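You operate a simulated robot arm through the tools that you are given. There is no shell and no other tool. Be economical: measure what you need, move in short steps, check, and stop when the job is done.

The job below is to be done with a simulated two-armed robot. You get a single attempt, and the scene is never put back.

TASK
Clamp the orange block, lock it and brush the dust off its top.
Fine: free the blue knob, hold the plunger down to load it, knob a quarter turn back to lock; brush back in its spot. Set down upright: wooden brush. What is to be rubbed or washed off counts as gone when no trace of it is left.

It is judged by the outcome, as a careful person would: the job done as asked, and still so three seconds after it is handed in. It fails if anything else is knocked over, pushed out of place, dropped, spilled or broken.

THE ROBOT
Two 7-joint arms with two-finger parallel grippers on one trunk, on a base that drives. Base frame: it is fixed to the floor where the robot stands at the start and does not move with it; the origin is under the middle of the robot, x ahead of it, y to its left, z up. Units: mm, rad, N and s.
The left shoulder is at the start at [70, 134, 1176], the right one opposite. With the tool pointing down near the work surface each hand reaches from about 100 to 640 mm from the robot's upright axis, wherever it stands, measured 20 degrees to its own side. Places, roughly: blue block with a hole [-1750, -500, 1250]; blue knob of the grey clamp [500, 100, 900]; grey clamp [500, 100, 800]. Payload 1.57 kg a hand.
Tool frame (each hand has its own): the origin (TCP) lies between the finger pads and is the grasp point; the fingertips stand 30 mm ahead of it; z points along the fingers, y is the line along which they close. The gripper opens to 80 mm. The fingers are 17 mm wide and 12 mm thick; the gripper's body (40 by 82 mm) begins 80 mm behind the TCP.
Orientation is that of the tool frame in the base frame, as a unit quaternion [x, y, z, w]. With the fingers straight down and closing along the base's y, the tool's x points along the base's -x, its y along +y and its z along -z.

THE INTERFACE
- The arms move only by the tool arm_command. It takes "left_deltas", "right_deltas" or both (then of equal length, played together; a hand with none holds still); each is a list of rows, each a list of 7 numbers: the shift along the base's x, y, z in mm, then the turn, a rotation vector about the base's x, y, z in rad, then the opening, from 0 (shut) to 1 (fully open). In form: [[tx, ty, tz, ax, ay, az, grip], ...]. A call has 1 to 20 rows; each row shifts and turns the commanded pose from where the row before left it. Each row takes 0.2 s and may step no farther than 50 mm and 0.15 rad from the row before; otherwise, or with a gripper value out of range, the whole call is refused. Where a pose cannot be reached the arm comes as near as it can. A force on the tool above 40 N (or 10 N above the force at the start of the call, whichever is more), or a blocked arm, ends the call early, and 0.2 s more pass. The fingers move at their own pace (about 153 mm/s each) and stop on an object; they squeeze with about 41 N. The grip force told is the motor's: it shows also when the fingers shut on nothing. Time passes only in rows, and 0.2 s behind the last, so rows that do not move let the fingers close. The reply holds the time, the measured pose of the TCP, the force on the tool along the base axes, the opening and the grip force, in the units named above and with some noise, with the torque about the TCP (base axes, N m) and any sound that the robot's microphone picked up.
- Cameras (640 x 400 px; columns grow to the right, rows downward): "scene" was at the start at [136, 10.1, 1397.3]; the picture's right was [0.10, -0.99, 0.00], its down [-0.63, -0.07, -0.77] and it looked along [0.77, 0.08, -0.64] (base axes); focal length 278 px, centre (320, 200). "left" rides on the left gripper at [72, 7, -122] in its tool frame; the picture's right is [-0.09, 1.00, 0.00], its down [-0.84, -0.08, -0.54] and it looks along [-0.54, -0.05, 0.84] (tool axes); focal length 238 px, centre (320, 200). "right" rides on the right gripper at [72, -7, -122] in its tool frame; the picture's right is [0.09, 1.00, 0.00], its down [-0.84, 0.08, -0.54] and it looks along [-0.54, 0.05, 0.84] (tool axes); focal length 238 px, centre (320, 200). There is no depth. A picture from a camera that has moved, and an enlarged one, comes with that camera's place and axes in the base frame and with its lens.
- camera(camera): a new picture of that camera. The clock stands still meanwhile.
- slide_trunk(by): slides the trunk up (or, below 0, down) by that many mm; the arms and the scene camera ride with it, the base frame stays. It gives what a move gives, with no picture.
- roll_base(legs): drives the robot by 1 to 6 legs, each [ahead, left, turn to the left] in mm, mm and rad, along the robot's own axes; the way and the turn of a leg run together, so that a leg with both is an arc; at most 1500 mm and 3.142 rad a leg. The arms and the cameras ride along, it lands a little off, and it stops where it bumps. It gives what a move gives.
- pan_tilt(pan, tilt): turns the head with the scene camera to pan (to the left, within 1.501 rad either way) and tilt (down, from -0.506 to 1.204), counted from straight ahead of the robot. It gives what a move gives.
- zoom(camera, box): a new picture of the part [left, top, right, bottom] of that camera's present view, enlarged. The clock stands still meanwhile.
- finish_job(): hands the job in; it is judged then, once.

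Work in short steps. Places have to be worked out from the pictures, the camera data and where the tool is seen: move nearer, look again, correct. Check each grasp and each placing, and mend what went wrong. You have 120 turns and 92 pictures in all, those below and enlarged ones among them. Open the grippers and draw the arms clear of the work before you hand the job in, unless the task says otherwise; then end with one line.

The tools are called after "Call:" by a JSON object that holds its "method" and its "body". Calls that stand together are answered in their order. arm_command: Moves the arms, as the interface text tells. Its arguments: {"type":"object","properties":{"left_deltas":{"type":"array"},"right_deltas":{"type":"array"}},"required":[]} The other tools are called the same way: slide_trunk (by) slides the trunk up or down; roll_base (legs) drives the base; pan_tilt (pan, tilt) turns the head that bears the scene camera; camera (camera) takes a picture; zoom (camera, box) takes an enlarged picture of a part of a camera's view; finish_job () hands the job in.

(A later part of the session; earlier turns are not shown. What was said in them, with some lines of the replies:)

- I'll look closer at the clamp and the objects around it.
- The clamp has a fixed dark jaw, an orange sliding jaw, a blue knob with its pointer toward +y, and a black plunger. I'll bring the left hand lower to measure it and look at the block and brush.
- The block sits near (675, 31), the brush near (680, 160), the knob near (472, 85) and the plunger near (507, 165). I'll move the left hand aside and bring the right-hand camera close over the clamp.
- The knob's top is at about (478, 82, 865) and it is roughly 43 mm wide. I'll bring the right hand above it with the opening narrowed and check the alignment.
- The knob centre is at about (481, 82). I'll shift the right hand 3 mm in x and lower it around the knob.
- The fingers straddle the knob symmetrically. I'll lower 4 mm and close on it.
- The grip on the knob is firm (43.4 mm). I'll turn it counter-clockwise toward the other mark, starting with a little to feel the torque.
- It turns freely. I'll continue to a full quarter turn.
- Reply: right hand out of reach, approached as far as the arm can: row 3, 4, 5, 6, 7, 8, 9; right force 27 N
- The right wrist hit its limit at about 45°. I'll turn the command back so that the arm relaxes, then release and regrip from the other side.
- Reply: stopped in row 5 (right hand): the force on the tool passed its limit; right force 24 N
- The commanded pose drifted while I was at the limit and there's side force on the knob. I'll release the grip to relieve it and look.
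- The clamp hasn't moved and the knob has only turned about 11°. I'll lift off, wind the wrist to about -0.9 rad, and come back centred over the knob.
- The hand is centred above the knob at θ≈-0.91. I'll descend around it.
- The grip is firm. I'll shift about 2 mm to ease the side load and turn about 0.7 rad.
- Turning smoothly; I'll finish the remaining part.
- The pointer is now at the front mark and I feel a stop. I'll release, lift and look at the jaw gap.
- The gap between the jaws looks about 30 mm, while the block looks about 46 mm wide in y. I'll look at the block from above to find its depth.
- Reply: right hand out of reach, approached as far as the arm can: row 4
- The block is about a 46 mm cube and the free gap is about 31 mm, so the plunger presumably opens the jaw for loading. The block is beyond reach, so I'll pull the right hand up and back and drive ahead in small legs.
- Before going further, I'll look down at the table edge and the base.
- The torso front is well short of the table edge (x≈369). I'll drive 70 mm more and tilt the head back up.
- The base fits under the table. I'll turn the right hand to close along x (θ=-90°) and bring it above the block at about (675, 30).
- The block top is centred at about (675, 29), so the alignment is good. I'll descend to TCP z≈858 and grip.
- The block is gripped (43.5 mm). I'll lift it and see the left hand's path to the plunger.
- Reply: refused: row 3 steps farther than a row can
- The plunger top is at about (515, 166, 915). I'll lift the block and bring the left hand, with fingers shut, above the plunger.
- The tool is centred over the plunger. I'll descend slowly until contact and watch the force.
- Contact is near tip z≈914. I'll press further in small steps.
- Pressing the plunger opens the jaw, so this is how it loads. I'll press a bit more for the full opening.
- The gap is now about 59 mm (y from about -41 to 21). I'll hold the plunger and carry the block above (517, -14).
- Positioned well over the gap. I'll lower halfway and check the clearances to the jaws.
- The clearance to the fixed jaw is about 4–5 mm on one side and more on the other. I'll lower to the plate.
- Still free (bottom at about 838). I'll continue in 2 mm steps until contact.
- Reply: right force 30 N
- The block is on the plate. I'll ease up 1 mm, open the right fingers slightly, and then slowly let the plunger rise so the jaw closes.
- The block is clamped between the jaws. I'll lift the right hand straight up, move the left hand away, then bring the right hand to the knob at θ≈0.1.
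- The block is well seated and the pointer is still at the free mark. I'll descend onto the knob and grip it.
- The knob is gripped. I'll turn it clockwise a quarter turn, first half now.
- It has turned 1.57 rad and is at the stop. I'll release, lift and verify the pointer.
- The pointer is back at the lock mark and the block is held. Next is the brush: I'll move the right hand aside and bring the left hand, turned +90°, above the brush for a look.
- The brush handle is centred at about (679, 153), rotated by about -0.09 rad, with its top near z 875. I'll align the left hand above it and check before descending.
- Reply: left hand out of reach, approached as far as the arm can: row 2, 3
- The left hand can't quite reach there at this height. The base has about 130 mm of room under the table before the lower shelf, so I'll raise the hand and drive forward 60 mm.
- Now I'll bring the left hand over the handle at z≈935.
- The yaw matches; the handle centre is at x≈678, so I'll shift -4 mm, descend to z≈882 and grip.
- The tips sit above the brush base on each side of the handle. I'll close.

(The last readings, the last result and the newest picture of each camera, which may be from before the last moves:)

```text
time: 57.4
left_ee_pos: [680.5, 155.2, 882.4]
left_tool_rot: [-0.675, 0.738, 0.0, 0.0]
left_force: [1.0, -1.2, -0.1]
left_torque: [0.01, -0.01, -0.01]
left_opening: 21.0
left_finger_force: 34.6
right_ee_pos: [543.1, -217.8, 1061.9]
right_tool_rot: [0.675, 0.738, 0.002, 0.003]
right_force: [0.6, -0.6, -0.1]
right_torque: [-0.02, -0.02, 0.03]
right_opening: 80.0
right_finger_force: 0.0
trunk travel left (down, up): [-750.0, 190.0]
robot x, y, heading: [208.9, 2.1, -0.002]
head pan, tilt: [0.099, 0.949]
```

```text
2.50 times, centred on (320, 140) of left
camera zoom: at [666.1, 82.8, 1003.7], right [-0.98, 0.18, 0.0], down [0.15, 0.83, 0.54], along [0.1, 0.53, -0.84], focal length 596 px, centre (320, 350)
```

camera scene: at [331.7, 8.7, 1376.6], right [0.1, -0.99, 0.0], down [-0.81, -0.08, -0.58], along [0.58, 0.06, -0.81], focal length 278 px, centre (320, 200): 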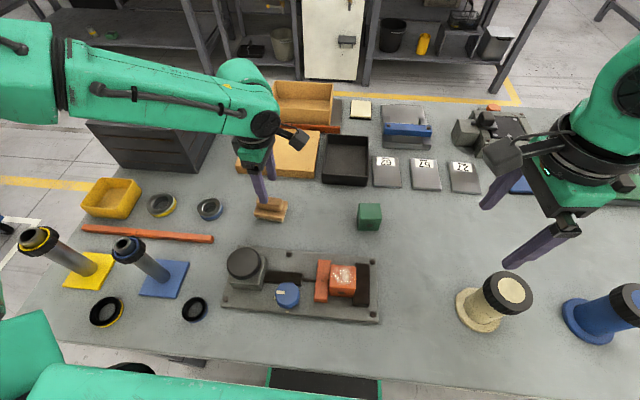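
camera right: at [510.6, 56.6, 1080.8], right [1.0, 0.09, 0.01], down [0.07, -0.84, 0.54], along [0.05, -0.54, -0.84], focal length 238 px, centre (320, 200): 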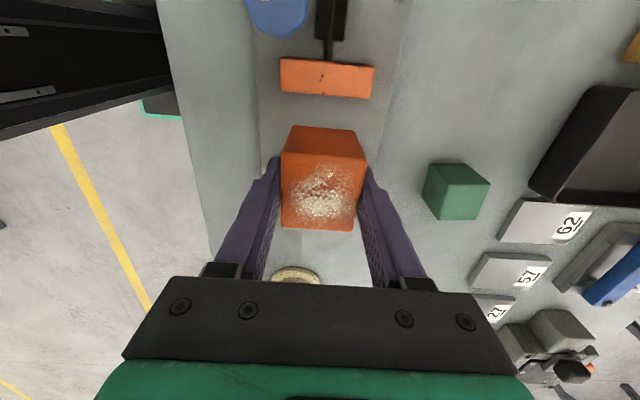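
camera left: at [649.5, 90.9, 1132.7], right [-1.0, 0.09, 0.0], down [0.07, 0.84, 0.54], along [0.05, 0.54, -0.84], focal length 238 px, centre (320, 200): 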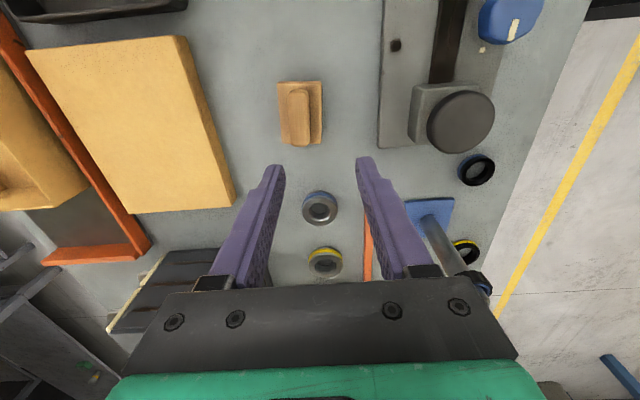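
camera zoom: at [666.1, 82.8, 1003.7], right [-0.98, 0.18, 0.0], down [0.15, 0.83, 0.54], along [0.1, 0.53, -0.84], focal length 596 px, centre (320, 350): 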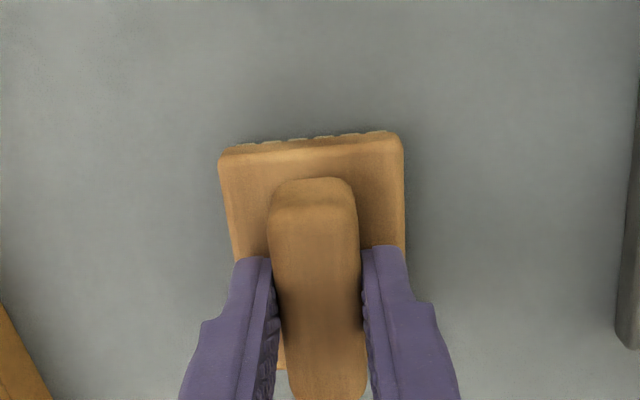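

The handle is held (21 mm). I'll lift the brush and carry it above the block at about (517, -18).

Call:
{"method": "arm_command", "body": {"left_deltas": [[0, 0, 25, 0, 0, 0, 0.1], [0, 0, 35, 0, 0, 0, 0.1], [0, 0, 40, 0, 0, 0, 0.1], [0, 0, 30, 0, 0, 0, 0.1], [-27, -29, 0, 0, 0, 0, 0.1], [-27, -29, 0, 0, 0, 0, 0.1], [-27, -29, 0, 0, 0, 0, 0.1], [-27, -29, 0, 0, 0, 0, 0.1], [-27, -29, 0, 0, 0, 0, 0.1], [-27, -27, 0, 0, 0, 0, 0.1], [0, 0, 0, 0, 0, 0, 0.1]]}}

Call:
{"method": "camera", "body": {"camera": "scene"}}

Call:
{"method": "camera", "body": {"camera": "left"}}

```text
time: 59.8
left_ee_pos: [544.3, 45.0, 1026.6]
left_tool_rot: [-0.674, 0.738, -0.001, -0.001]
left_force: [-0.1, 0.5, -0.5]
left_torque: [-0.02, 0.01, -0.01]
left_opening: 21.1
left_finger_force: 34.0
left hand out of reach, approached as far as the arm can: row 9, 10
right_ee_pos: [542.6, -217.6, 1060.8]
right_tool_rot: [0.675, 0.738, 0.002, 0.003]
right_force: [0.0, -0.8, 0.1]
right_torque: [0.03, -0.01, 0.0]
right_opening: 80.1
right_finger_force: 0.1
trunk travel left (down, up): [-750.0, 190.0]
robot x, y, heading: [207.9, -5.6, -0.002]
head pan, tilt: [0.099, 0.949]
```

```text
27 pictures are left
camera scene: at [333.6, 8.8, 1376.4], right [0.1, -0.99, 0.0], down [-0.81, -0.08, -0.58], along [0.58, 0.06, -0.81], focal length 278 px, centre (320, 200)
```

scene: 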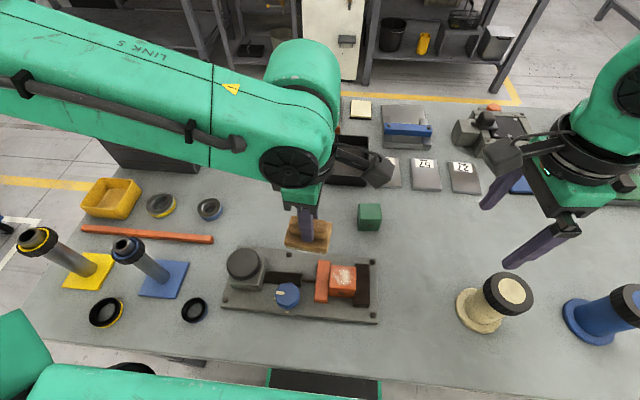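

```text
26 pictures are left
camera left: at [530.3, -26.7, 1148.1], right [-0.98, 0.18, 0.0], down [0.15, 0.83, 0.54], along [0.1, 0.53, -0.84], focal length 238 px, centre (320, 200)
```

left: 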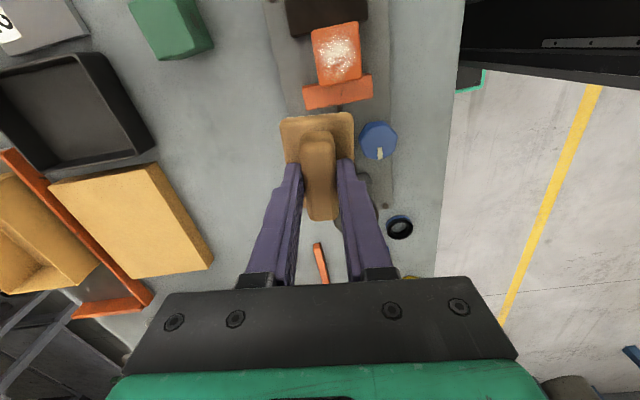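

The left wrist is limited at that yaw so far inward. The brush can work at any yaw, so I'll turn it back about 1.0 rad and continue to above the block.

Call:
{"method": "arm_command", "body": {"left_deltas": [[0, 0, 0, 0, 0, -0.13, 0.1], [0, 0, 0, 0, 0, -0.13, 0.1], [0, 0, 0, 0, 0, -0.13, 0.1], [0, 0, 0, 0, 0, -0.13, 0.1], [0, 0, 0, 0, 0, -0.13, 0.1], [0, 0, 0, 0, 0, -0.13, 0.1], [-9, -21, -10, 0, 0, -0.1, 0.1], [-9, -21, -10, 0, 0, -0.1, 0.1], [-9, -21, -10, 0, 0, 0, 0.1], [0, 0, 0, 0, 0, 0, 0.1]]}}

Call:
{"method": "camera", "body": {"camera": "scene"}}

Call:
{"method": "camera", "body": {"camera": "left"}}

```text
time: 62.0
left_ee_pos: [511.2, 20.8, 1002.6]
left_tool_rot: [-0.249, 0.969, -0.001, 0.0]
left_force: [0.2, 0.7, -1.0]
left_torque: [-0.01, -0.01, -0.03]
left_opening: 21.3
left_finger_force: 34.0
left hand out of reach, approached as far as the arm can: row 8, 9
right_ee_pos: [544.1, -217.7, 1059.6]
right_tool_rot: [0.675, 0.738, 0.002, 0.002]
right_force: [0.0, 0.3, 0.8]
right_torque: [-0.02, 0.01, -0.02]
right_opening: 80.0
right_finger_force: 0.0
trunk travel left (down, up): [-750.0, 190.0]
robot x, y, heading: [208.2, 1.2, 0.002]
head pan, tilt: [0.099, 0.949]
```

```text
25 pictures are left
camera scene: at [333.9, 8.8, 1376.4], right [0.1, -0.99, 0.0], down [-0.81, -0.08, -0.58], along [0.58, 0.06, -0.81], focal length 278 px, centre (320, 200)
```

scene: 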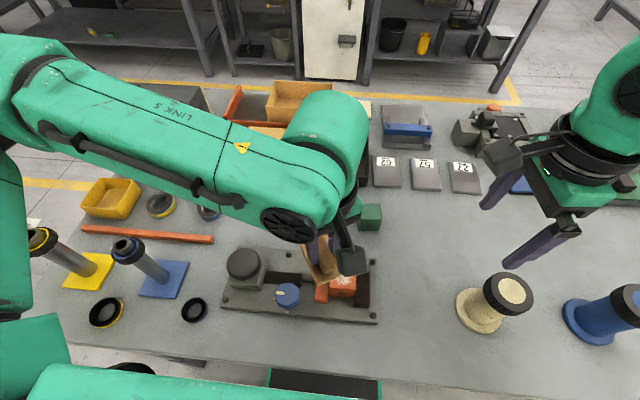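

```text
24 pictures are left
camera left: at [444.7, -8.3, 1124.2], right [-0.4, 0.92, 0.0], down [0.77, 0.34, 0.54], along [0.5, 0.21, -0.84], focal length 238 px, centre (320, 200)
```

left: 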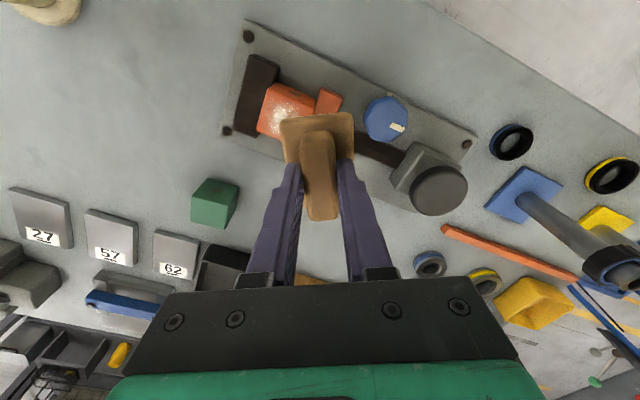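

The left arm can't reach further inward; I'll slide the whole base 70 mm to the right, where there is plenty of room. All carried items are above the objects.

Call:
{"method": "roll_base", "body": {"legs": [[0, -70, 0]]}}

Call:
{"method": "zoom", "body": {"camera": "scene", "box": [180, 180, 400, 340]}}

```text
time: 63.1
left_ee_pos: [511.5, -45.6, 1002.0]
left_tool_rot: [-0.249, 0.969, -0.002, 0.0]
left_force: [0.3, 0.8, -0.5]
left_torque: [-0.01, -0.01, 0.0]
left_opening: 21.0
left_finger_force: 34.6
right_ee_pos: [543.8, -284.9, 1062.2]
right_tool_rot: [0.674, 0.738, 0.002, 0.004]
right_force: [-0.1, 0.1, -0.4]
right_torque: [-0.02, -0.01, -0.01]
right_opening: 80.1
right_finger_force: 0.0
trunk travel left (down, up): [-750.0, 190.0]
robot x, y, heading: [206.9, -68.0, 0.003]
head pan, tilt: [0.099, 0.949]
```

```text
2.50 times, centred on (290, 260) of scene
camera zoom: at [332.8, -57.5, 1376.5], right [0.1, -0.99, 0.0], down [-0.81, -0.08, -0.58], along [0.58, 0.06, -0.81], focal length 694 px, centre (395, 50)
```

zoom: 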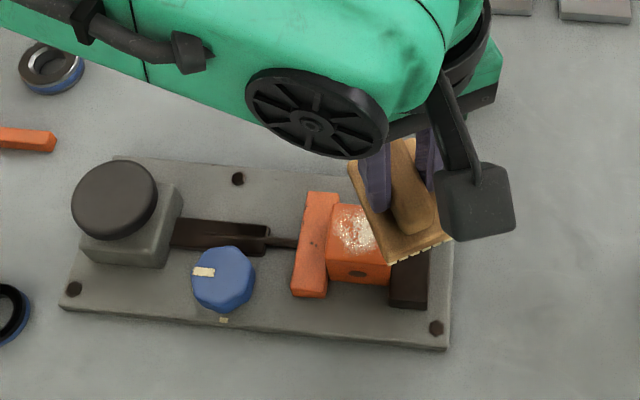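

I'll turn the brush square to the block, centre it at (517, -18), and lower it to just above the top.

Call:
{"method": "arm_command", "body": {"left_deltas": [[2, 7, 0, 0, 0, -0.125, 0.1], [2, 7, 0, 0, 0, -0.125, 0.1], [1, 7, 0, 0, 0, -0.125, 0.1], [1, 7, 0, 0, 0, -0.125, 0.1], [0, 0, -20, 0, 0, 0, 0.1], [0, 0, -20, 0, 0, 0, 0.1], [0, 0, -12, 0, 0, 0, 0.1], [0, 0, 0, 0, 0, 0, 0.1]]}}

Call:
{"method": "zoom", "body": {"camera": "scene", "box": [240, 200, 380, 310]}}

```text
time: 64.9
left_ee_pos: [517.2, -22.3, 950.1]
left_tool_rot: [-0.002, 1.0, -0.001, 0.0]
left_force: [-0.3, -0.6, -0.2]
left_torque: [-0.02, -0.02, 0.01]
left_opening: 21.0
left_finger_force: 34.3
right_ee_pos: [543.1, -287.5, 1062.4]
right_tool_rot: [0.675, 0.738, 0.002, 0.003]
right_force: [0.2, 0.6, -0.4]
right_torque: [0.0, 0.01, 0.0]
right_opening: 80.0
right_finger_force: 0.0
trunk travel left (down, up): [-750.0, 190.0]
robot x, y, heading: [209.3, -72.2, -0.001]
head pan, tilt: [0.099, 0.949]
```

```text
3.64 times, centred on (310, 255) of scene
camera zoom: at [332.8, -61.4, 1376.5], right [0.1, -0.99, 0.0], down [-0.81, -0.08, -0.58], along [0.58, 0.06, -0.81], focal length 1009 px, centre (356, 0)
```

zoom: 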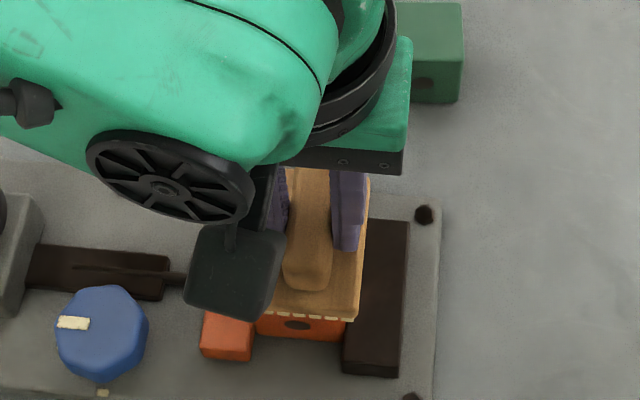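

I'll shift 4 mm in y and lower in small steps until the bristles touch.

Call:
{"method": "arm_command", "body": {"left_deltas": [[0, 4, -3, 0, 0, 0, 0.1], [0, 0, -3, 0, 0, 0, 0.1], [0, 0, -2, 0, 0, 0, 0.1], [0, 0, -2, 0, 0, 0, 0.1], [0, 0, 0, 0, 0, 0, 0.1]]}}

```text
time: 66.1
left_ee_pos: [517.0, -18.3, 941.0]
left_tool_rot: [-0.002, 1.0, -0.001, 0.002]
left_force: [4.7, -2.6, 27.4]
left_torque: [-0.04, -0.21, 0.0]
left_opening: 21.2
left_finger_force: 34.9
right_ee_pos: [540.7, -288.4, 1061.2]
right_tool_rot: [0.674, 0.739, 0.003, 0.004]
right_force: [0.6, 0.4, -0.5]
right_torque: [0.02, -0.01, 0.03]
right_opening: 79.9
right_finger_force: 0.1
trunk travel left (down, up): [-750.0, 190.0]
robot x, y, heading: [210.4, -70.9, -0.002]
head pan, tilt: [0.099, 0.949]
```

Contact at z≈941. I'll ease off 0.7 mm and sweep back and forth along x.

Call:
{"method": "arm_command", "body": {"left_deltas": [[0, 0, 0.7, 0, 0, 0, 0.1], [-10, 0, 0, 0, 0, 0, 0.1], [-10, 0, 0, 0, 0, 0, 0.1], [-8, 0, 0, 0, 0, 0, 0.1], [10, 0, 0, 0, 0, 0, 0.1], [10, 0, 0, 0, 0, 0, 0.1], [10, 0, 0, 0, 0, 0, 0.1], [10, 0, 0, 0, 0, 0, 0.1], [10, 0, 0, 0, 0, 0, 0.1], [6, 0, 0, 0, 0, 0, 0.1], [-10, 0, 0, 0, 0, 0, 0.1], [-10, 0, 0, 0, 0, 0, 0.1], [-8, 0, 0, 0, 0, 0, 0.1]]}}

```text
time: 68.9
left_ee_pos: [538.6, -18.4, 942.2]
left_tool_rot: [-0.002, 1.0, 0.0, -0.001]
left_force: [-0.2, 0.6, -1.3]
left_torque: [-0.02, 0.02, 0.01]
left_opening: 21.1
left_finger_force: 34.9
left hand out of reach, approached as far as the arm can: row 3, 4
right_ee_pos: [543.0, -286.8, 1060.5]
right_tool_rot: [0.675, 0.738, 0.002, 0.003]
right_force: [0.3, 0.6, 0.0]
right_torque: [0.0, 0.0, -0.02]
right_opening: 80.1
right_finger_force: 0.1
trunk travel left (down, up): [-750.0, 190.0]
robot x, y, heading: [210.1, -70.1, -0.003]
head pan, tilt: [0.099, 0.949]
```

The near end of that sweep was out of reach, and contact is light now. I'll press down about 1.5 mm again and sweep along y plus a smaller x range.

Call:
{"method": "arm_command", "body": {"left_deltas": [[-10, 0, 0, 0, 0, 0, 0.1], [-10, 0, -0.8, 0, 0, 0, 0.1], [0, 10, -0.7, 0, 0, 0, 0.1], [0, 10, 0, 0, 0, 0, 0.1], [0, -10, 0, 0, 0, 0, 0.1], [0, -10, 0, 0, 0, 0, 0.1], [0, -10, 0, 0, 0, 0, 0.1], [0, -10, 0, 0, 0, 0, 0.1], [0, 10, 0, 0, 0, 0, 0.1], [0, 10, 0, 0, 0, 0, 0.1], [-8, 0, 0, 0, 0, 0, 0.1], [10, 0, 0, 0, 0, 0, 0.1], [10, 0, 0, 0, 0, 0, 0.1], [10, 0, 0, 0, 0, 0, 0.1], [-10, 0, 0, 0, 0, 0, 0.1], [-10, 0, 0, 0, 0, 0, 0.1]]}}

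```text
time: 72.3
left_ee_pos: [526.3, -13.6, 945.1]
left_tool_rot: [-0.002, 1.0, -0.001, -0.001]
left_force: [-0.4, 0.2, -1.3]
left_torque: [0.01, -0.05, 0.0]
left_opening: 21.1
left_finger_force: 34.8
left hand out of reach, approached as far as the arm can: row 4, 7, 8, 11
right_ee_pos: [542.4, -287.6, 1061.0]
right_tool_rot: [0.674, 0.739, 0.002, 0.003]
right_force: [0.1, -0.6, 0.6]
right_torque: [-0.01, 0.03, 0.0]
right_opening: 80.1
right_finger_force: 0.1
trunk travel left (down, up): [-750.0, 190.0]
robot x, y, heading: [207.3, -71.1, 0.004]
head pan, tilt: [0.099, 0.949]
```

The workspace is cramped because the base is too close. I'll lift the brush, back up 80 mm, and check the dust.

Call:
{"method": "arm_command", "body": {"left_deltas": [[0, 0, 25, 0, 0, 0, 0.1], [0, 0, 30, 0, 0, 0, 0.1]]}}

Call:
{"method": "roll_base", "body": {"legs": [[-80, 0, 0]]}}

Call:
{"method": "zoom", "body": {"camera": "scene", "box": [220, 160, 400, 280]}}

```text
time: 72.9
left_ee_pos: [525.0, -14.8, 999.4]
left_tool_rot: [-0.002, 1.0, 0.001, 0.001]
left_force: [-0.5, -0.1, -0.8]
left_torque: [-0.02, 0.0, -0.02]
left_opening: 21.0
left_finger_force: 34.5
right_ee_pos: [542.0, -287.0, 1061.0]
right_tool_rot: [0.674, 0.738, 0.001, 0.003]
right_force: [0.6, -0.3, 0.3]
right_torque: [0.01, -0.01, -0.01]
right_opening: 80.0
right_finger_force: 0.1
trunk travel left (down, up): [-750.0, 190.0]
robot x, y, heading: [205.9, -71.4, -0.003]
head pan, tilt: [0.099, 0.949]
```

```text
time: 73.9
left_ee_pos: [449.8, -13.5, 998.7]
left_tool_rot: [-0.002, 1.0, -0.001, 0.0]
left_force: [0.0, 0.1, -0.5]
left_torque: [-0.01, 0.0, 0.0]
left_opening: 21.1
left_finger_force: 33.9
right_ee_pos: [465.2, -287.3, 1058.8]
right_tool_rot: [0.675, 0.738, 0.002, 0.002]
right_force: [0.0, -0.1, -0.4]
right_torque: [-0.03, 0.01, -0.01]
right_opening: 79.8
right_finger_force: 0.1
trunk travel left (down, up): [-750.0, 190.0]
robot x, y, heading: [131.1, -71.8, 0.002]
head pan, tilt: [0.099, 0.949]
```

```text
3.33 times, centred on (310, 220) of scene
camera zoom: at [256.2, -61.3, 1376.2], right [0.1, -1.0, 0.0], down [-0.81, -0.08, -0.58], along [0.58, 0.06, -0.81], focal length 925 px, centre (353, 133)
```

zoom: 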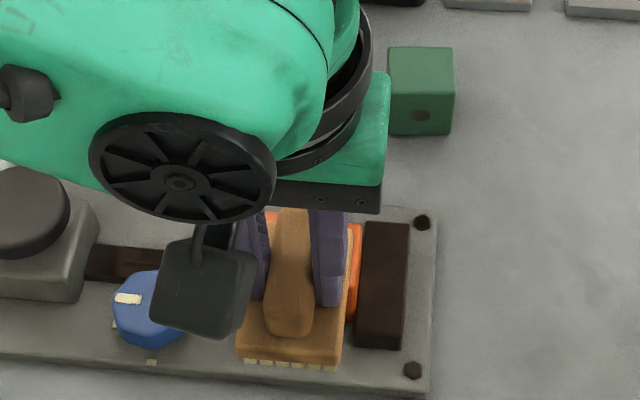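

The brush hides the block. I'll return above it and lower to contact from this better stance.

Call:
{"method": "arm_command", "body": {"left_deltas": [[34, -2, 0, 0, 0, 0, 0.1], [33, -2, 0, 0, 0, 0, 0.1], [0, 0, -25, 0, 0, 0, 0.1], [0, 0, -24, 0, 0, 0, 0.1], [0, 0, -4, 0, 0, 0, 0.1], [0, 0, -3, 0, 0, 0, 0.1], [0, 0, 0, 0, 0, 0, 0.1]]}}

```text
time: 75.5
left_ee_pos: [514.3, -15.7, 942.8]
left_tool_rot: [-0.002, 1.0, -0.002, 0.0]
left_force: [0.0, 0.2, -0.9]
left_torque: [0.0, -0.01, -0.01]
left_opening: 21.1
left_finger_force: 34.1
left hand out of reach, approached as far as the arm can: row 6
right_ee_pos: [463.0, -287.8, 1061.7]
right_tool_rot: [0.675, 0.738, 0.002, 0.003]
right_force: [-0.3, 0.1, -0.1]
right_torque: [0.0, -0.01, -0.04]
right_opening: 79.7
right_finger_force: 0.0
trunk travel left (down, up): [-750.0, 190.0]
robot x, y, heading: [133.2, -73.1, 0.0]
head pan, tilt: [0.099, 0.949]
```

The arm is still at its inward limit, so I'll lift a little and slide the base 90 mm further right.

Call:
{"method": "arm_command", "body": {"left_deltas": [[0, 0, 25, 0, 0, 0, 0.1], [0, 0, 25, 0, 0, 0, 0.1]]}}

Call:
{"method": "roll_base", "body": {"legs": [[0, -90, 0]]}}

Call:
{"method": "camera", "body": {"camera": "scene"}}

```text
time: 76.1
left_ee_pos: [514.3, -15.3, 994.0]
left_tool_rot: [-0.003, 1.0, -0.001, 0.0]
left_force: [-0.1, 0.0, -0.6]
left_torque: [-0.05, -0.02, 0.0]
left_opening: 21.2
left_finger_force: 34.1
right_ee_pos: [463.3, -287.5, 1061.8]
right_tool_rot: [0.675, 0.738, 0.002, 0.002]
right_force: [0.0, -0.6, -0.5]
right_torque: [-0.01, 0.01, -0.01]
right_opening: 79.9
right_finger_force: 0.1
trunk travel left (down, up): [-750.0, 190.0]
robot x, y, heading: [126.1, -71.5, 0.003]
head pan, tilt: [0.099, 0.949]
```

```text
time: 77.2
left_ee_pos: [512.5, -102.4, 994.3]
left_tool_rot: [0.0, 1.0, -0.002, -0.001]
left_force: [-0.3, -0.5, -1.2]
left_torque: [-0.02, -0.01, 0.01]
left_opening: 20.9
left_finger_force: 34.5
right_ee_pos: [462.8, -376.6, 1061.2]
right_tool_rot: [0.675, 0.738, 0.001, 0.004]
right_force: [0.6, 0.2, -0.2]
right_torque: [0.0, 0.0, -0.01]
right_opening: 80.2
right_finger_force: 0.1
trunk travel left (down, up): [-750.0, 190.0]
robot x, y, heading: [129.4, -157.0, 0.002]
head pan, tilt: [0.099, 0.949]
```

```text
20 pictures are left
camera scene: at [253.4, -147.7, 1376.5], right [0.1, -1.0, 0.0], down [-0.81, -0.08, -0.58], along [0.58, 0.06, -0.81], focal length 278 px, centre (320, 200)
```

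scene: 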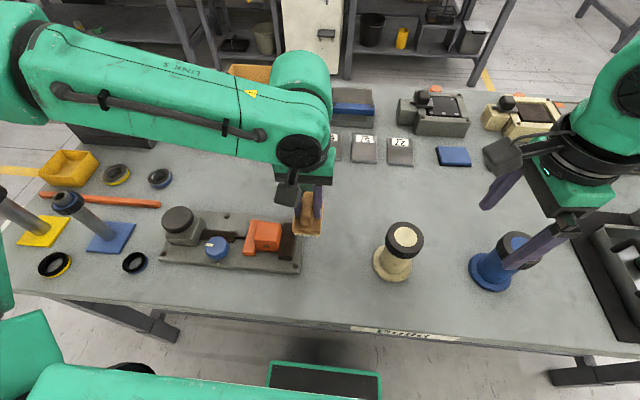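

Call:
{"method": "zoom", "body": {"camera": "scene", "box": [200, 190, 330, 290]}}

```text
4.00 times, centred on (265, 240) of scene
camera zoom: at [253.4, -147.7, 1376.5], right [0.1, -1.0, 0.0], down [-0.81, -0.08, -0.58], along [0.58, 0.06, -0.81], focal length 1110 px, centre (540, 40)
```

zoom: 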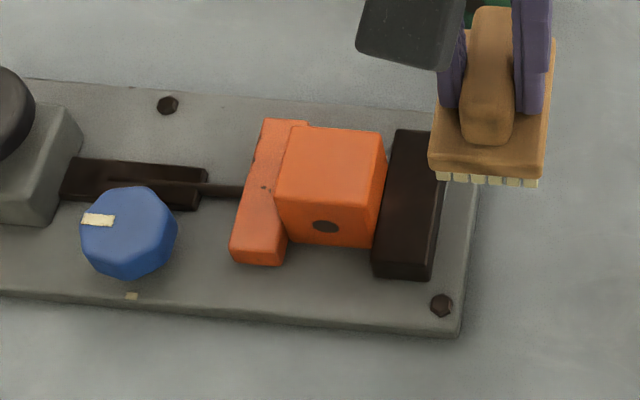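

The block top already looks clean. I'll zoom in to make sure no trace is left.

Call:
{"method": "zoom", "body": {"camera": "scene", "box": [250, 216, 300, 256]}}

Call:
{"method": "camera", "body": {"camera": "left"}}

```text
10.00 times, centred on (275, 236) of scene
camera zoom: at [253.4, -147.7, 1376.5], right [0.1, -1.0, 0.0], down [-0.81, -0.08, -0.58], along [0.58, 0.06, -0.81], focal length 2775 px, centre (770, -160)
```

zoom: 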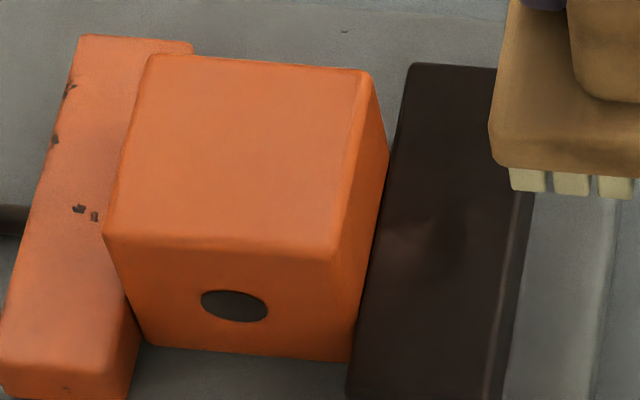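

```text
17 pictures are left
camera left: at [439.8, -96.1, 1115.0], right [0.09, 1.0, 0.0], down [0.84, -0.07, 0.54], along [0.54, -0.05, -0.84], focal length 238 px, centre (320, 200)
```

left: 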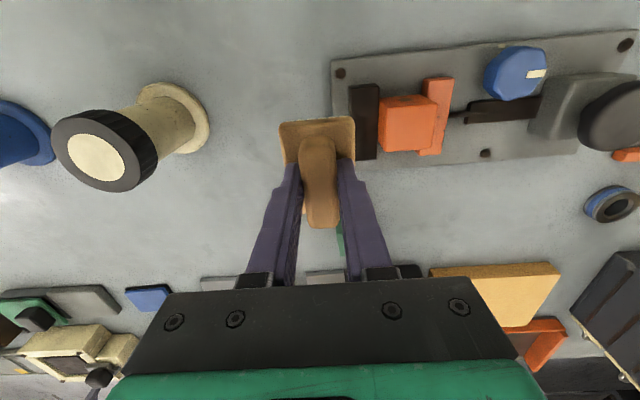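

No dust is left, and the block is still clamped. I'll raise the brush and drive back to where the brush was picked up.

Call:
{"method": "arm_command", "body": {"left_deltas": [[0, 0, 25, 0, 0, 0, 0.1], [0, 0, 20, 0, 0, 0, 0.1]]}}

Call:
{"method": "roll_base", "body": {"legs": [[0, 157, 0], [80, 0, 0]]}}

```text
time: 77.8
left_ee_pos: [512.2, -103.3, 1039.2]
left_tool_rot: [-0.001, 1.0, -0.001, 0.0]
left_force: [0.4, 0.1, -0.9]
left_torque: [-0.01, 0.03, 0.0]
left_opening: 20.8
left_finger_force: 34.4
right_ee_pos: [462.7, -377.0, 1060.8]
right_tool_rot: [0.676, 0.737, 0.002, 0.003]
right_force: [-0.1, 0.8, -0.5]
right_torque: [0.01, 0.03, 0.03]
right_opening: 80.0
right_finger_force: 0.0
trunk travel left (down, up): [-750.0, 190.0]
robot x, y, heading: [130.9, -157.1, 0.001]
head pan, tilt: [0.099, 0.949]
```

```text
time: 79.9
left_ee_pos: [590.4, 53.5, 1038.2]
left_tool_rot: [-0.002, 1.0, -0.001, 0.001]
left_force: [-1.3, 1.0, -0.3]
left_torque: [0.01, -0.03, 0.0]
left_opening: 20.9
left_finger_force: 34.4
right_ee_pos: [541.4, -219.7, 1062.1]
right_tool_rot: [0.675, 0.738, 0.003, 0.004]
right_force: [0.2, -0.5, -0.6]
right_torque: [-0.03, -0.02, 0.01]
right_opening: 80.1
right_finger_force: 0.1
trunk travel left (down, up): [-750.0, 190.0]
robot x, y, heading: [208.3, -1.1, 0.003]
head pan, tilt: [0.099, 0.949]
```

I'll move and rotate the brush back above its original spot.

Call:
{"method": "arm_command", "body": {"left_deltas": [[4, 10, 0, 0, 0, 0.1232, 0.1], [4, 10, 0, 0, 0, 0.1232, 0.1], [8, 9, 0, 0, 0, 0.1232, 0.1], [8, 9, 0, 0, 0, 0.1232, 0.1], [8, 9, 0, 0, 0, 0.1232, 0.1], [8, 9, 0, 0, 0, 0.1232, 0.1], [8, 9, -10, 0, 0, 0.1232, 0.1], [8, 9, -10, 0, 0, 0.1232, 0.1], [8, 9, -10, 0, 0, 0.1232, 0.1], [8, 9, -20, 0, 0, 0.1232, 0.1], [8, 9, -20, 0, 0, 0.1232, 0.1], [8, 0, -20, 0, 0, 0.1232, 0.1], [0, 0, 0, 0, 0, 0, 0.1]]}}

Call:
{"method": "zoom", "body": {"camera": "scene", "box": [210, 130, 350, 240]}}

```text
time: 82.7
left_ee_pos: [680.5, 152.4, 947.7]
left_tool_rot: [-0.676, 0.737, -0.001, 0.0]
left_force: [-0.4, 0.0, -0.5]
left_torque: [0.02, -0.02, 0.03]
left_opening: 21.1
left_finger_force: 34.4
right_ee_pos: [543.4, -220.8, 1061.5]
right_tool_rot: [0.675, 0.738, 0.002, 0.003]
right_force: [-0.4, -0.1, 0.0]
right_torque: [0.02, 0.0, 0.02]
right_opening: 80.2
right_finger_force: 0.0
trunk travel left (down, up): [-750.0, 190.0]
robot x, y, heading: [210.3, -2.4, 0.001]
head pan, tilt: [0.099, 0.949]
```

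```text
3.64 times, centred on (280, 185) of scene
camera zoom: at [333.7, 6.1, 1376.5], right [0.1, -1.0, 0.0], down [-0.81, -0.08, -0.58], along [0.58, 0.06, -0.81], focal length 1009 px, centre (466, 254)
```

zoom: 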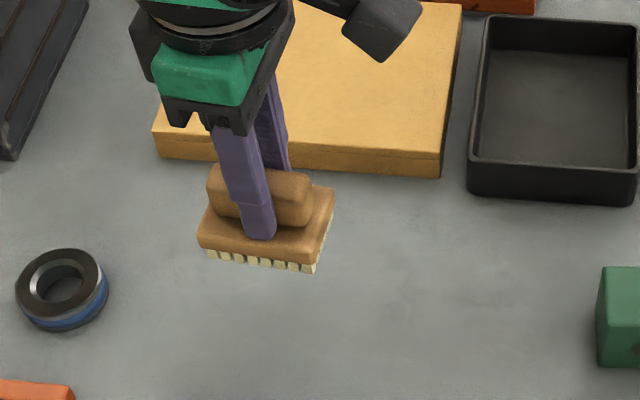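

The brush is over its spot. I'll lower it, gently at the end.

Call:
{"method": "arm_command", "body": {"left_deltas": [[-1, 1, -20, 0, 0, 0, 0.1], [-1, 1, -20, 0, 0, 0, 0.1], [0, 0, -14, 0, 0, 0, 0.1], [0, 0, -4, 0, 0, 0, 0.1], [0, 0, -3, 0, 0, 0, 0.1], [0, 0, 0, 0, 0, 0, 0.1]]}}

```text
time: 84.1
left_ee_pos: [678.0, 154.5, 887.6]
left_tool_rot: [-0.675, 0.738, 0.0, 0.0]
left_force: [0.2, -0.1, -0.6]
left_torque: [0.03, 0.03, 0.01]
left_opening: 21.2
left_finger_force: 34.6
right_ee_pos: [544.3, -219.7, 1060.7]
right_tool_rot: [0.675, 0.738, 0.002, 0.003]
right_force: [0.2, -0.1, -0.6]
right_torque: [0.01, 0.0, 0.0]
right_opening: 80.1
right_finger_force: 0.1
trunk travel left (down, up): [-750.0, 190.0]
robot x, y, heading: [208.6, -2.5, 0.004]
head pan, tilt: [0.099, 0.949]
```

Call:
{"method": "arm_command", "body": {"left_deltas": [[0, 0, -2, 0, 0, 0, 0.1], [0, 0, -2, 0, 0, 0, 0.1], [0, 0, -1.5, 0, 0, 0, 0.1], [0, 0, 0, 0, 0, 0, 0.1]]}}

```text
time: 85.1
left_ee_pos: [679.1, 155.3, 881.7]
left_tool_rot: [-0.675, 0.738, 0.0, 0.0]
left_force: [0.7, 0.0, -0.8]
left_torque: [0.0, -0.02, -0.04]
left_opening: 21.3
left_finger_force: 34.3
right_ee_pos: [543.8, -221.8, 1060.5]
right_tool_rot: [0.675, 0.738, 0.002, 0.004]
right_force: [0.5, 0.2, 0.7]
right_torque: [-0.03, 0.02, 0.01]
right_opening: 79.6
right_finger_force: 0.1
trunk travel left (down, up): [-750.0, 190.0]
robot x, y, heading: [212.1, -5.9, -0.001]
head pan, tilt: [0.099, 0.949]
```

No contact yet; a little further down in 1 mm steps.

Call:
{"method": "arm_command", "body": {"left_deltas": [[0, 0, -1, 0, 0, 0, 0.1], [0, 0, -0.7, 0, 0, 0, 0.1], [0, 0, 0, 0, 0, 0, 0.1]]}}

```text
time: 85.9
left_ee_pos: [678.5, 155.7, 878.9]
left_tool_rot: [-0.675, 0.738, 0.0, 0.0]
left_force: [-0.2, 0.8, -1.8]
left_torque: [-0.03, -0.01, 0.0]
left_opening: 20.8
left_finger_force: 34.5
right_ee_pos: [544.1, -219.8, 1061.8]
right_tool_rot: [0.675, 0.738, 0.002, 0.003]
right_force: [0.5, 0.8, 0.4]
right_torque: [-0.01, -0.02, 0.01]
right_opening: 80.0
right_finger_force: 0.1
trunk travel left (down, up): [-750.0, 190.0]
robot x, y, heading: [207.6, -4.9, 0.005]
head pan, tilt: [0.099, 0.949]
```

Call:
{"method": "arm_command", "body": {"left_deltas": [[0, 0, -1, 0, 0, 0, 0.1], [0, 0, -1, 0, 0, 0, 0.1], [0, 0, 0, 0, 0, 0, 0.1]]}}

Call:
{"method": "zoom", "body": {"camera": "scene", "box": [230, 170, 310, 230]}}

```text
time: 86.7
left_ee_pos: [679.0, 154.5, 876.5]
left_tool_rot: [-0.676, 0.737, -0.001, 0.0]
left_force: [0.8, -0.3, -0.7]
left_torque: [0.0, 0.02, 0.03]
left_opening: 21.4
left_finger_force: 34.6
right_ee_pos: [544.8, -220.1, 1061.6]
right_tool_rot: [0.675, 0.738, 0.002, 0.003]
right_force: [-0.2, -0.4, 0.9]
right_torque: [-0.01, 0.01, 0.01]
right_opening: 80.1
right_finger_force: 0.0
trunk travel left (down, up): [-750.0, 190.0]
robot x, y, heading: [210.5, -1.5, -0.001]
head pan, tilt: [0.099, 0.949]
```

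```text
6.67 times, centred on (270, 200) of scene
camera zoom: at [334.1, 6.2, 1376.5], right [0.1, -1.0, 0.0], down [-0.81, -0.08, -0.58], along [0.58, 0.06, -0.81], focal length 1850 px, centre (653, 200)
```

zoom: 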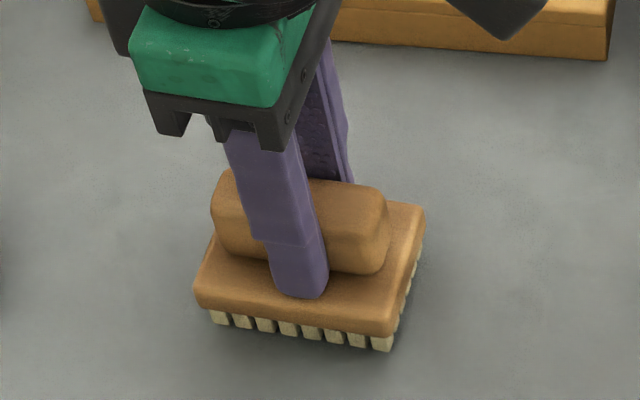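

Call:
{"method": "arm_command", "body": {"left_deltas": [[0, 0, -1, 0, 0, 0, 0.1], [0, 0, -1, 0, 0, 0, 0.1], [0, 0, -1, 0, 0, 0, 0.1], [0, 0, 0, 0, 0, 0, 0.1]]}}

```text
time: 87.7
left_ee_pos: [679.4, 155.2, 875.8]
left_tool_rot: [-0.675, 0.738, -0.001, 0.001]
left_force: [0.1, 2.0, 5.7]
left_torque: [0.26, 0.11, -0.02]
left_opening: 21.0
left_finger_force: 34.3
right_ee_pos: [542.5, -220.0, 1061.7]
right_tool_rot: [0.675, 0.737, 0.002, 0.003]
right_force: [0.1, 0.2, 0.0]
right_torque: [0.03, 0.0, 0.0]
right_opening: 79.9
right_finger_force: 0.0
trunk travel left (down, up): [-750.0, 190.0]
robot x, y, heading: [209.4, -2.7, -0.007]
head pan, tilt: [0.099, 0.949]
```

The bristles are on the table now (5.7 N). I'll open the fingers, lift straight up and draw back.

Call:
{"method": "arm_command", "body": {"left_deltas": [[0, 0, 0, 0, 0, 0, 0.4], [0, 0, 0, 0, 0, 0, 0.55], [0, 0, 3, 0, 0, 0, 0.55], [0, 0, 20, 0, 0, 0, 0.55], [0, 0, 40, 0, 0, 0, 0.55], [0, 0, 40, 0, 0, 0, 0.55], [0, 0, 40, 0, 0, 0, 0.55], [0, 40, 20, 0, 0, 0, 0.55], [-20, 40, 10, 0, 0, 0, 0.55], [-20, 40, 0, 0, 0, 0, 0.55]]}}

Call:
{"method": "camera", "body": {"camera": "scene"}}

Call:
{"method": "zoom", "body": {"camera": "scene", "box": [200, 170, 400, 330]}}

```text
time: 89.9
left_ee_pos: [636.6, 278.2, 1046.5]
left_tool_rot: [-0.675, 0.738, -0.001, 0.0]
left_force: [0.3, 0.0, -0.5]
left_torque: [-0.04, -0.01, 0.01]
left_opening: 43.9
left_finger_force: 0.0
right_ee_pos: [541.3, -219.5, 1061.8]
right_tool_rot: [0.675, 0.738, 0.003, 0.004]
right_force: [0.5, 0.5, 0.0]
right_torque: [0.0, -0.01, -0.01]
right_opening: 79.9
right_finger_force: 0.1
trunk travel left (down, up): [-750.0, 190.0]
robot x, y, heading: [208.9, -5.6, -0.0]
head pan, tilt: [0.099, 0.949]
```

```text
14 pictures are left
camera scene: at [332.4, 7.8, 1376.6], right [0.1, -1.0, 0.0], down [-0.81, -0.08, -0.58], along [0.58, 0.06, -0.81], focal length 278 px, centre (320, 200)
```

scene: 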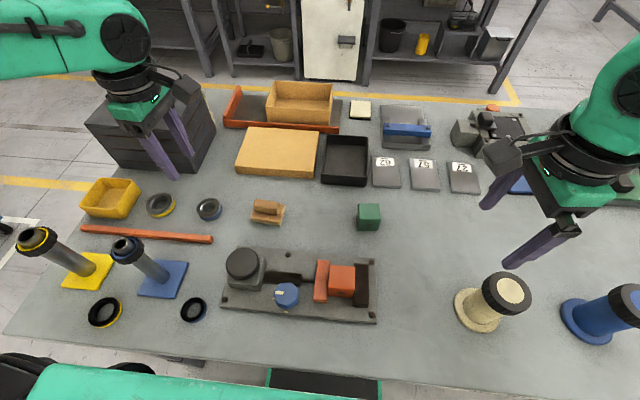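

```text
2.50 times, centred on (300, 250) of scene
camera zoom: at [332.4, 7.8, 1376.6], right [0.1, -1.0, 0.0], down [-0.81, -0.08, -0.58], along [0.58, 0.06, -0.81], focal length 694 px, centre (370, 75)
```

zoom: 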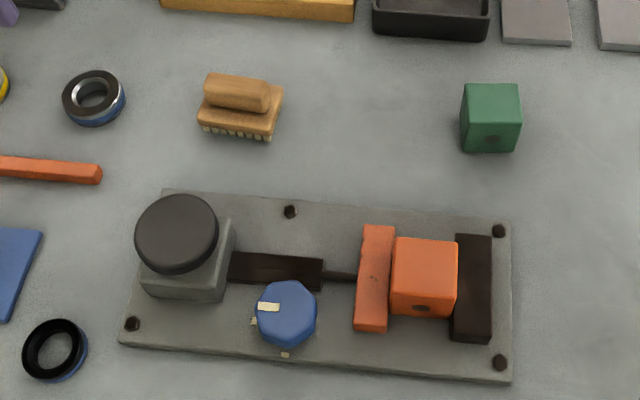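

The block is clamped with the knob at the lock mark and its top is clean. The brush stands upright within several millimetres of its original spot, nothing else has moved, and both hands are open and clear. I'll hand the job in.

Call:
{"method": "finish_job", "body": {}}

```text
The job is handed in.
```

The orange block is clamped and locked, its top is free of dust, and the wooden brush stands upright back in its spot, about 8 mm off by my estimate.
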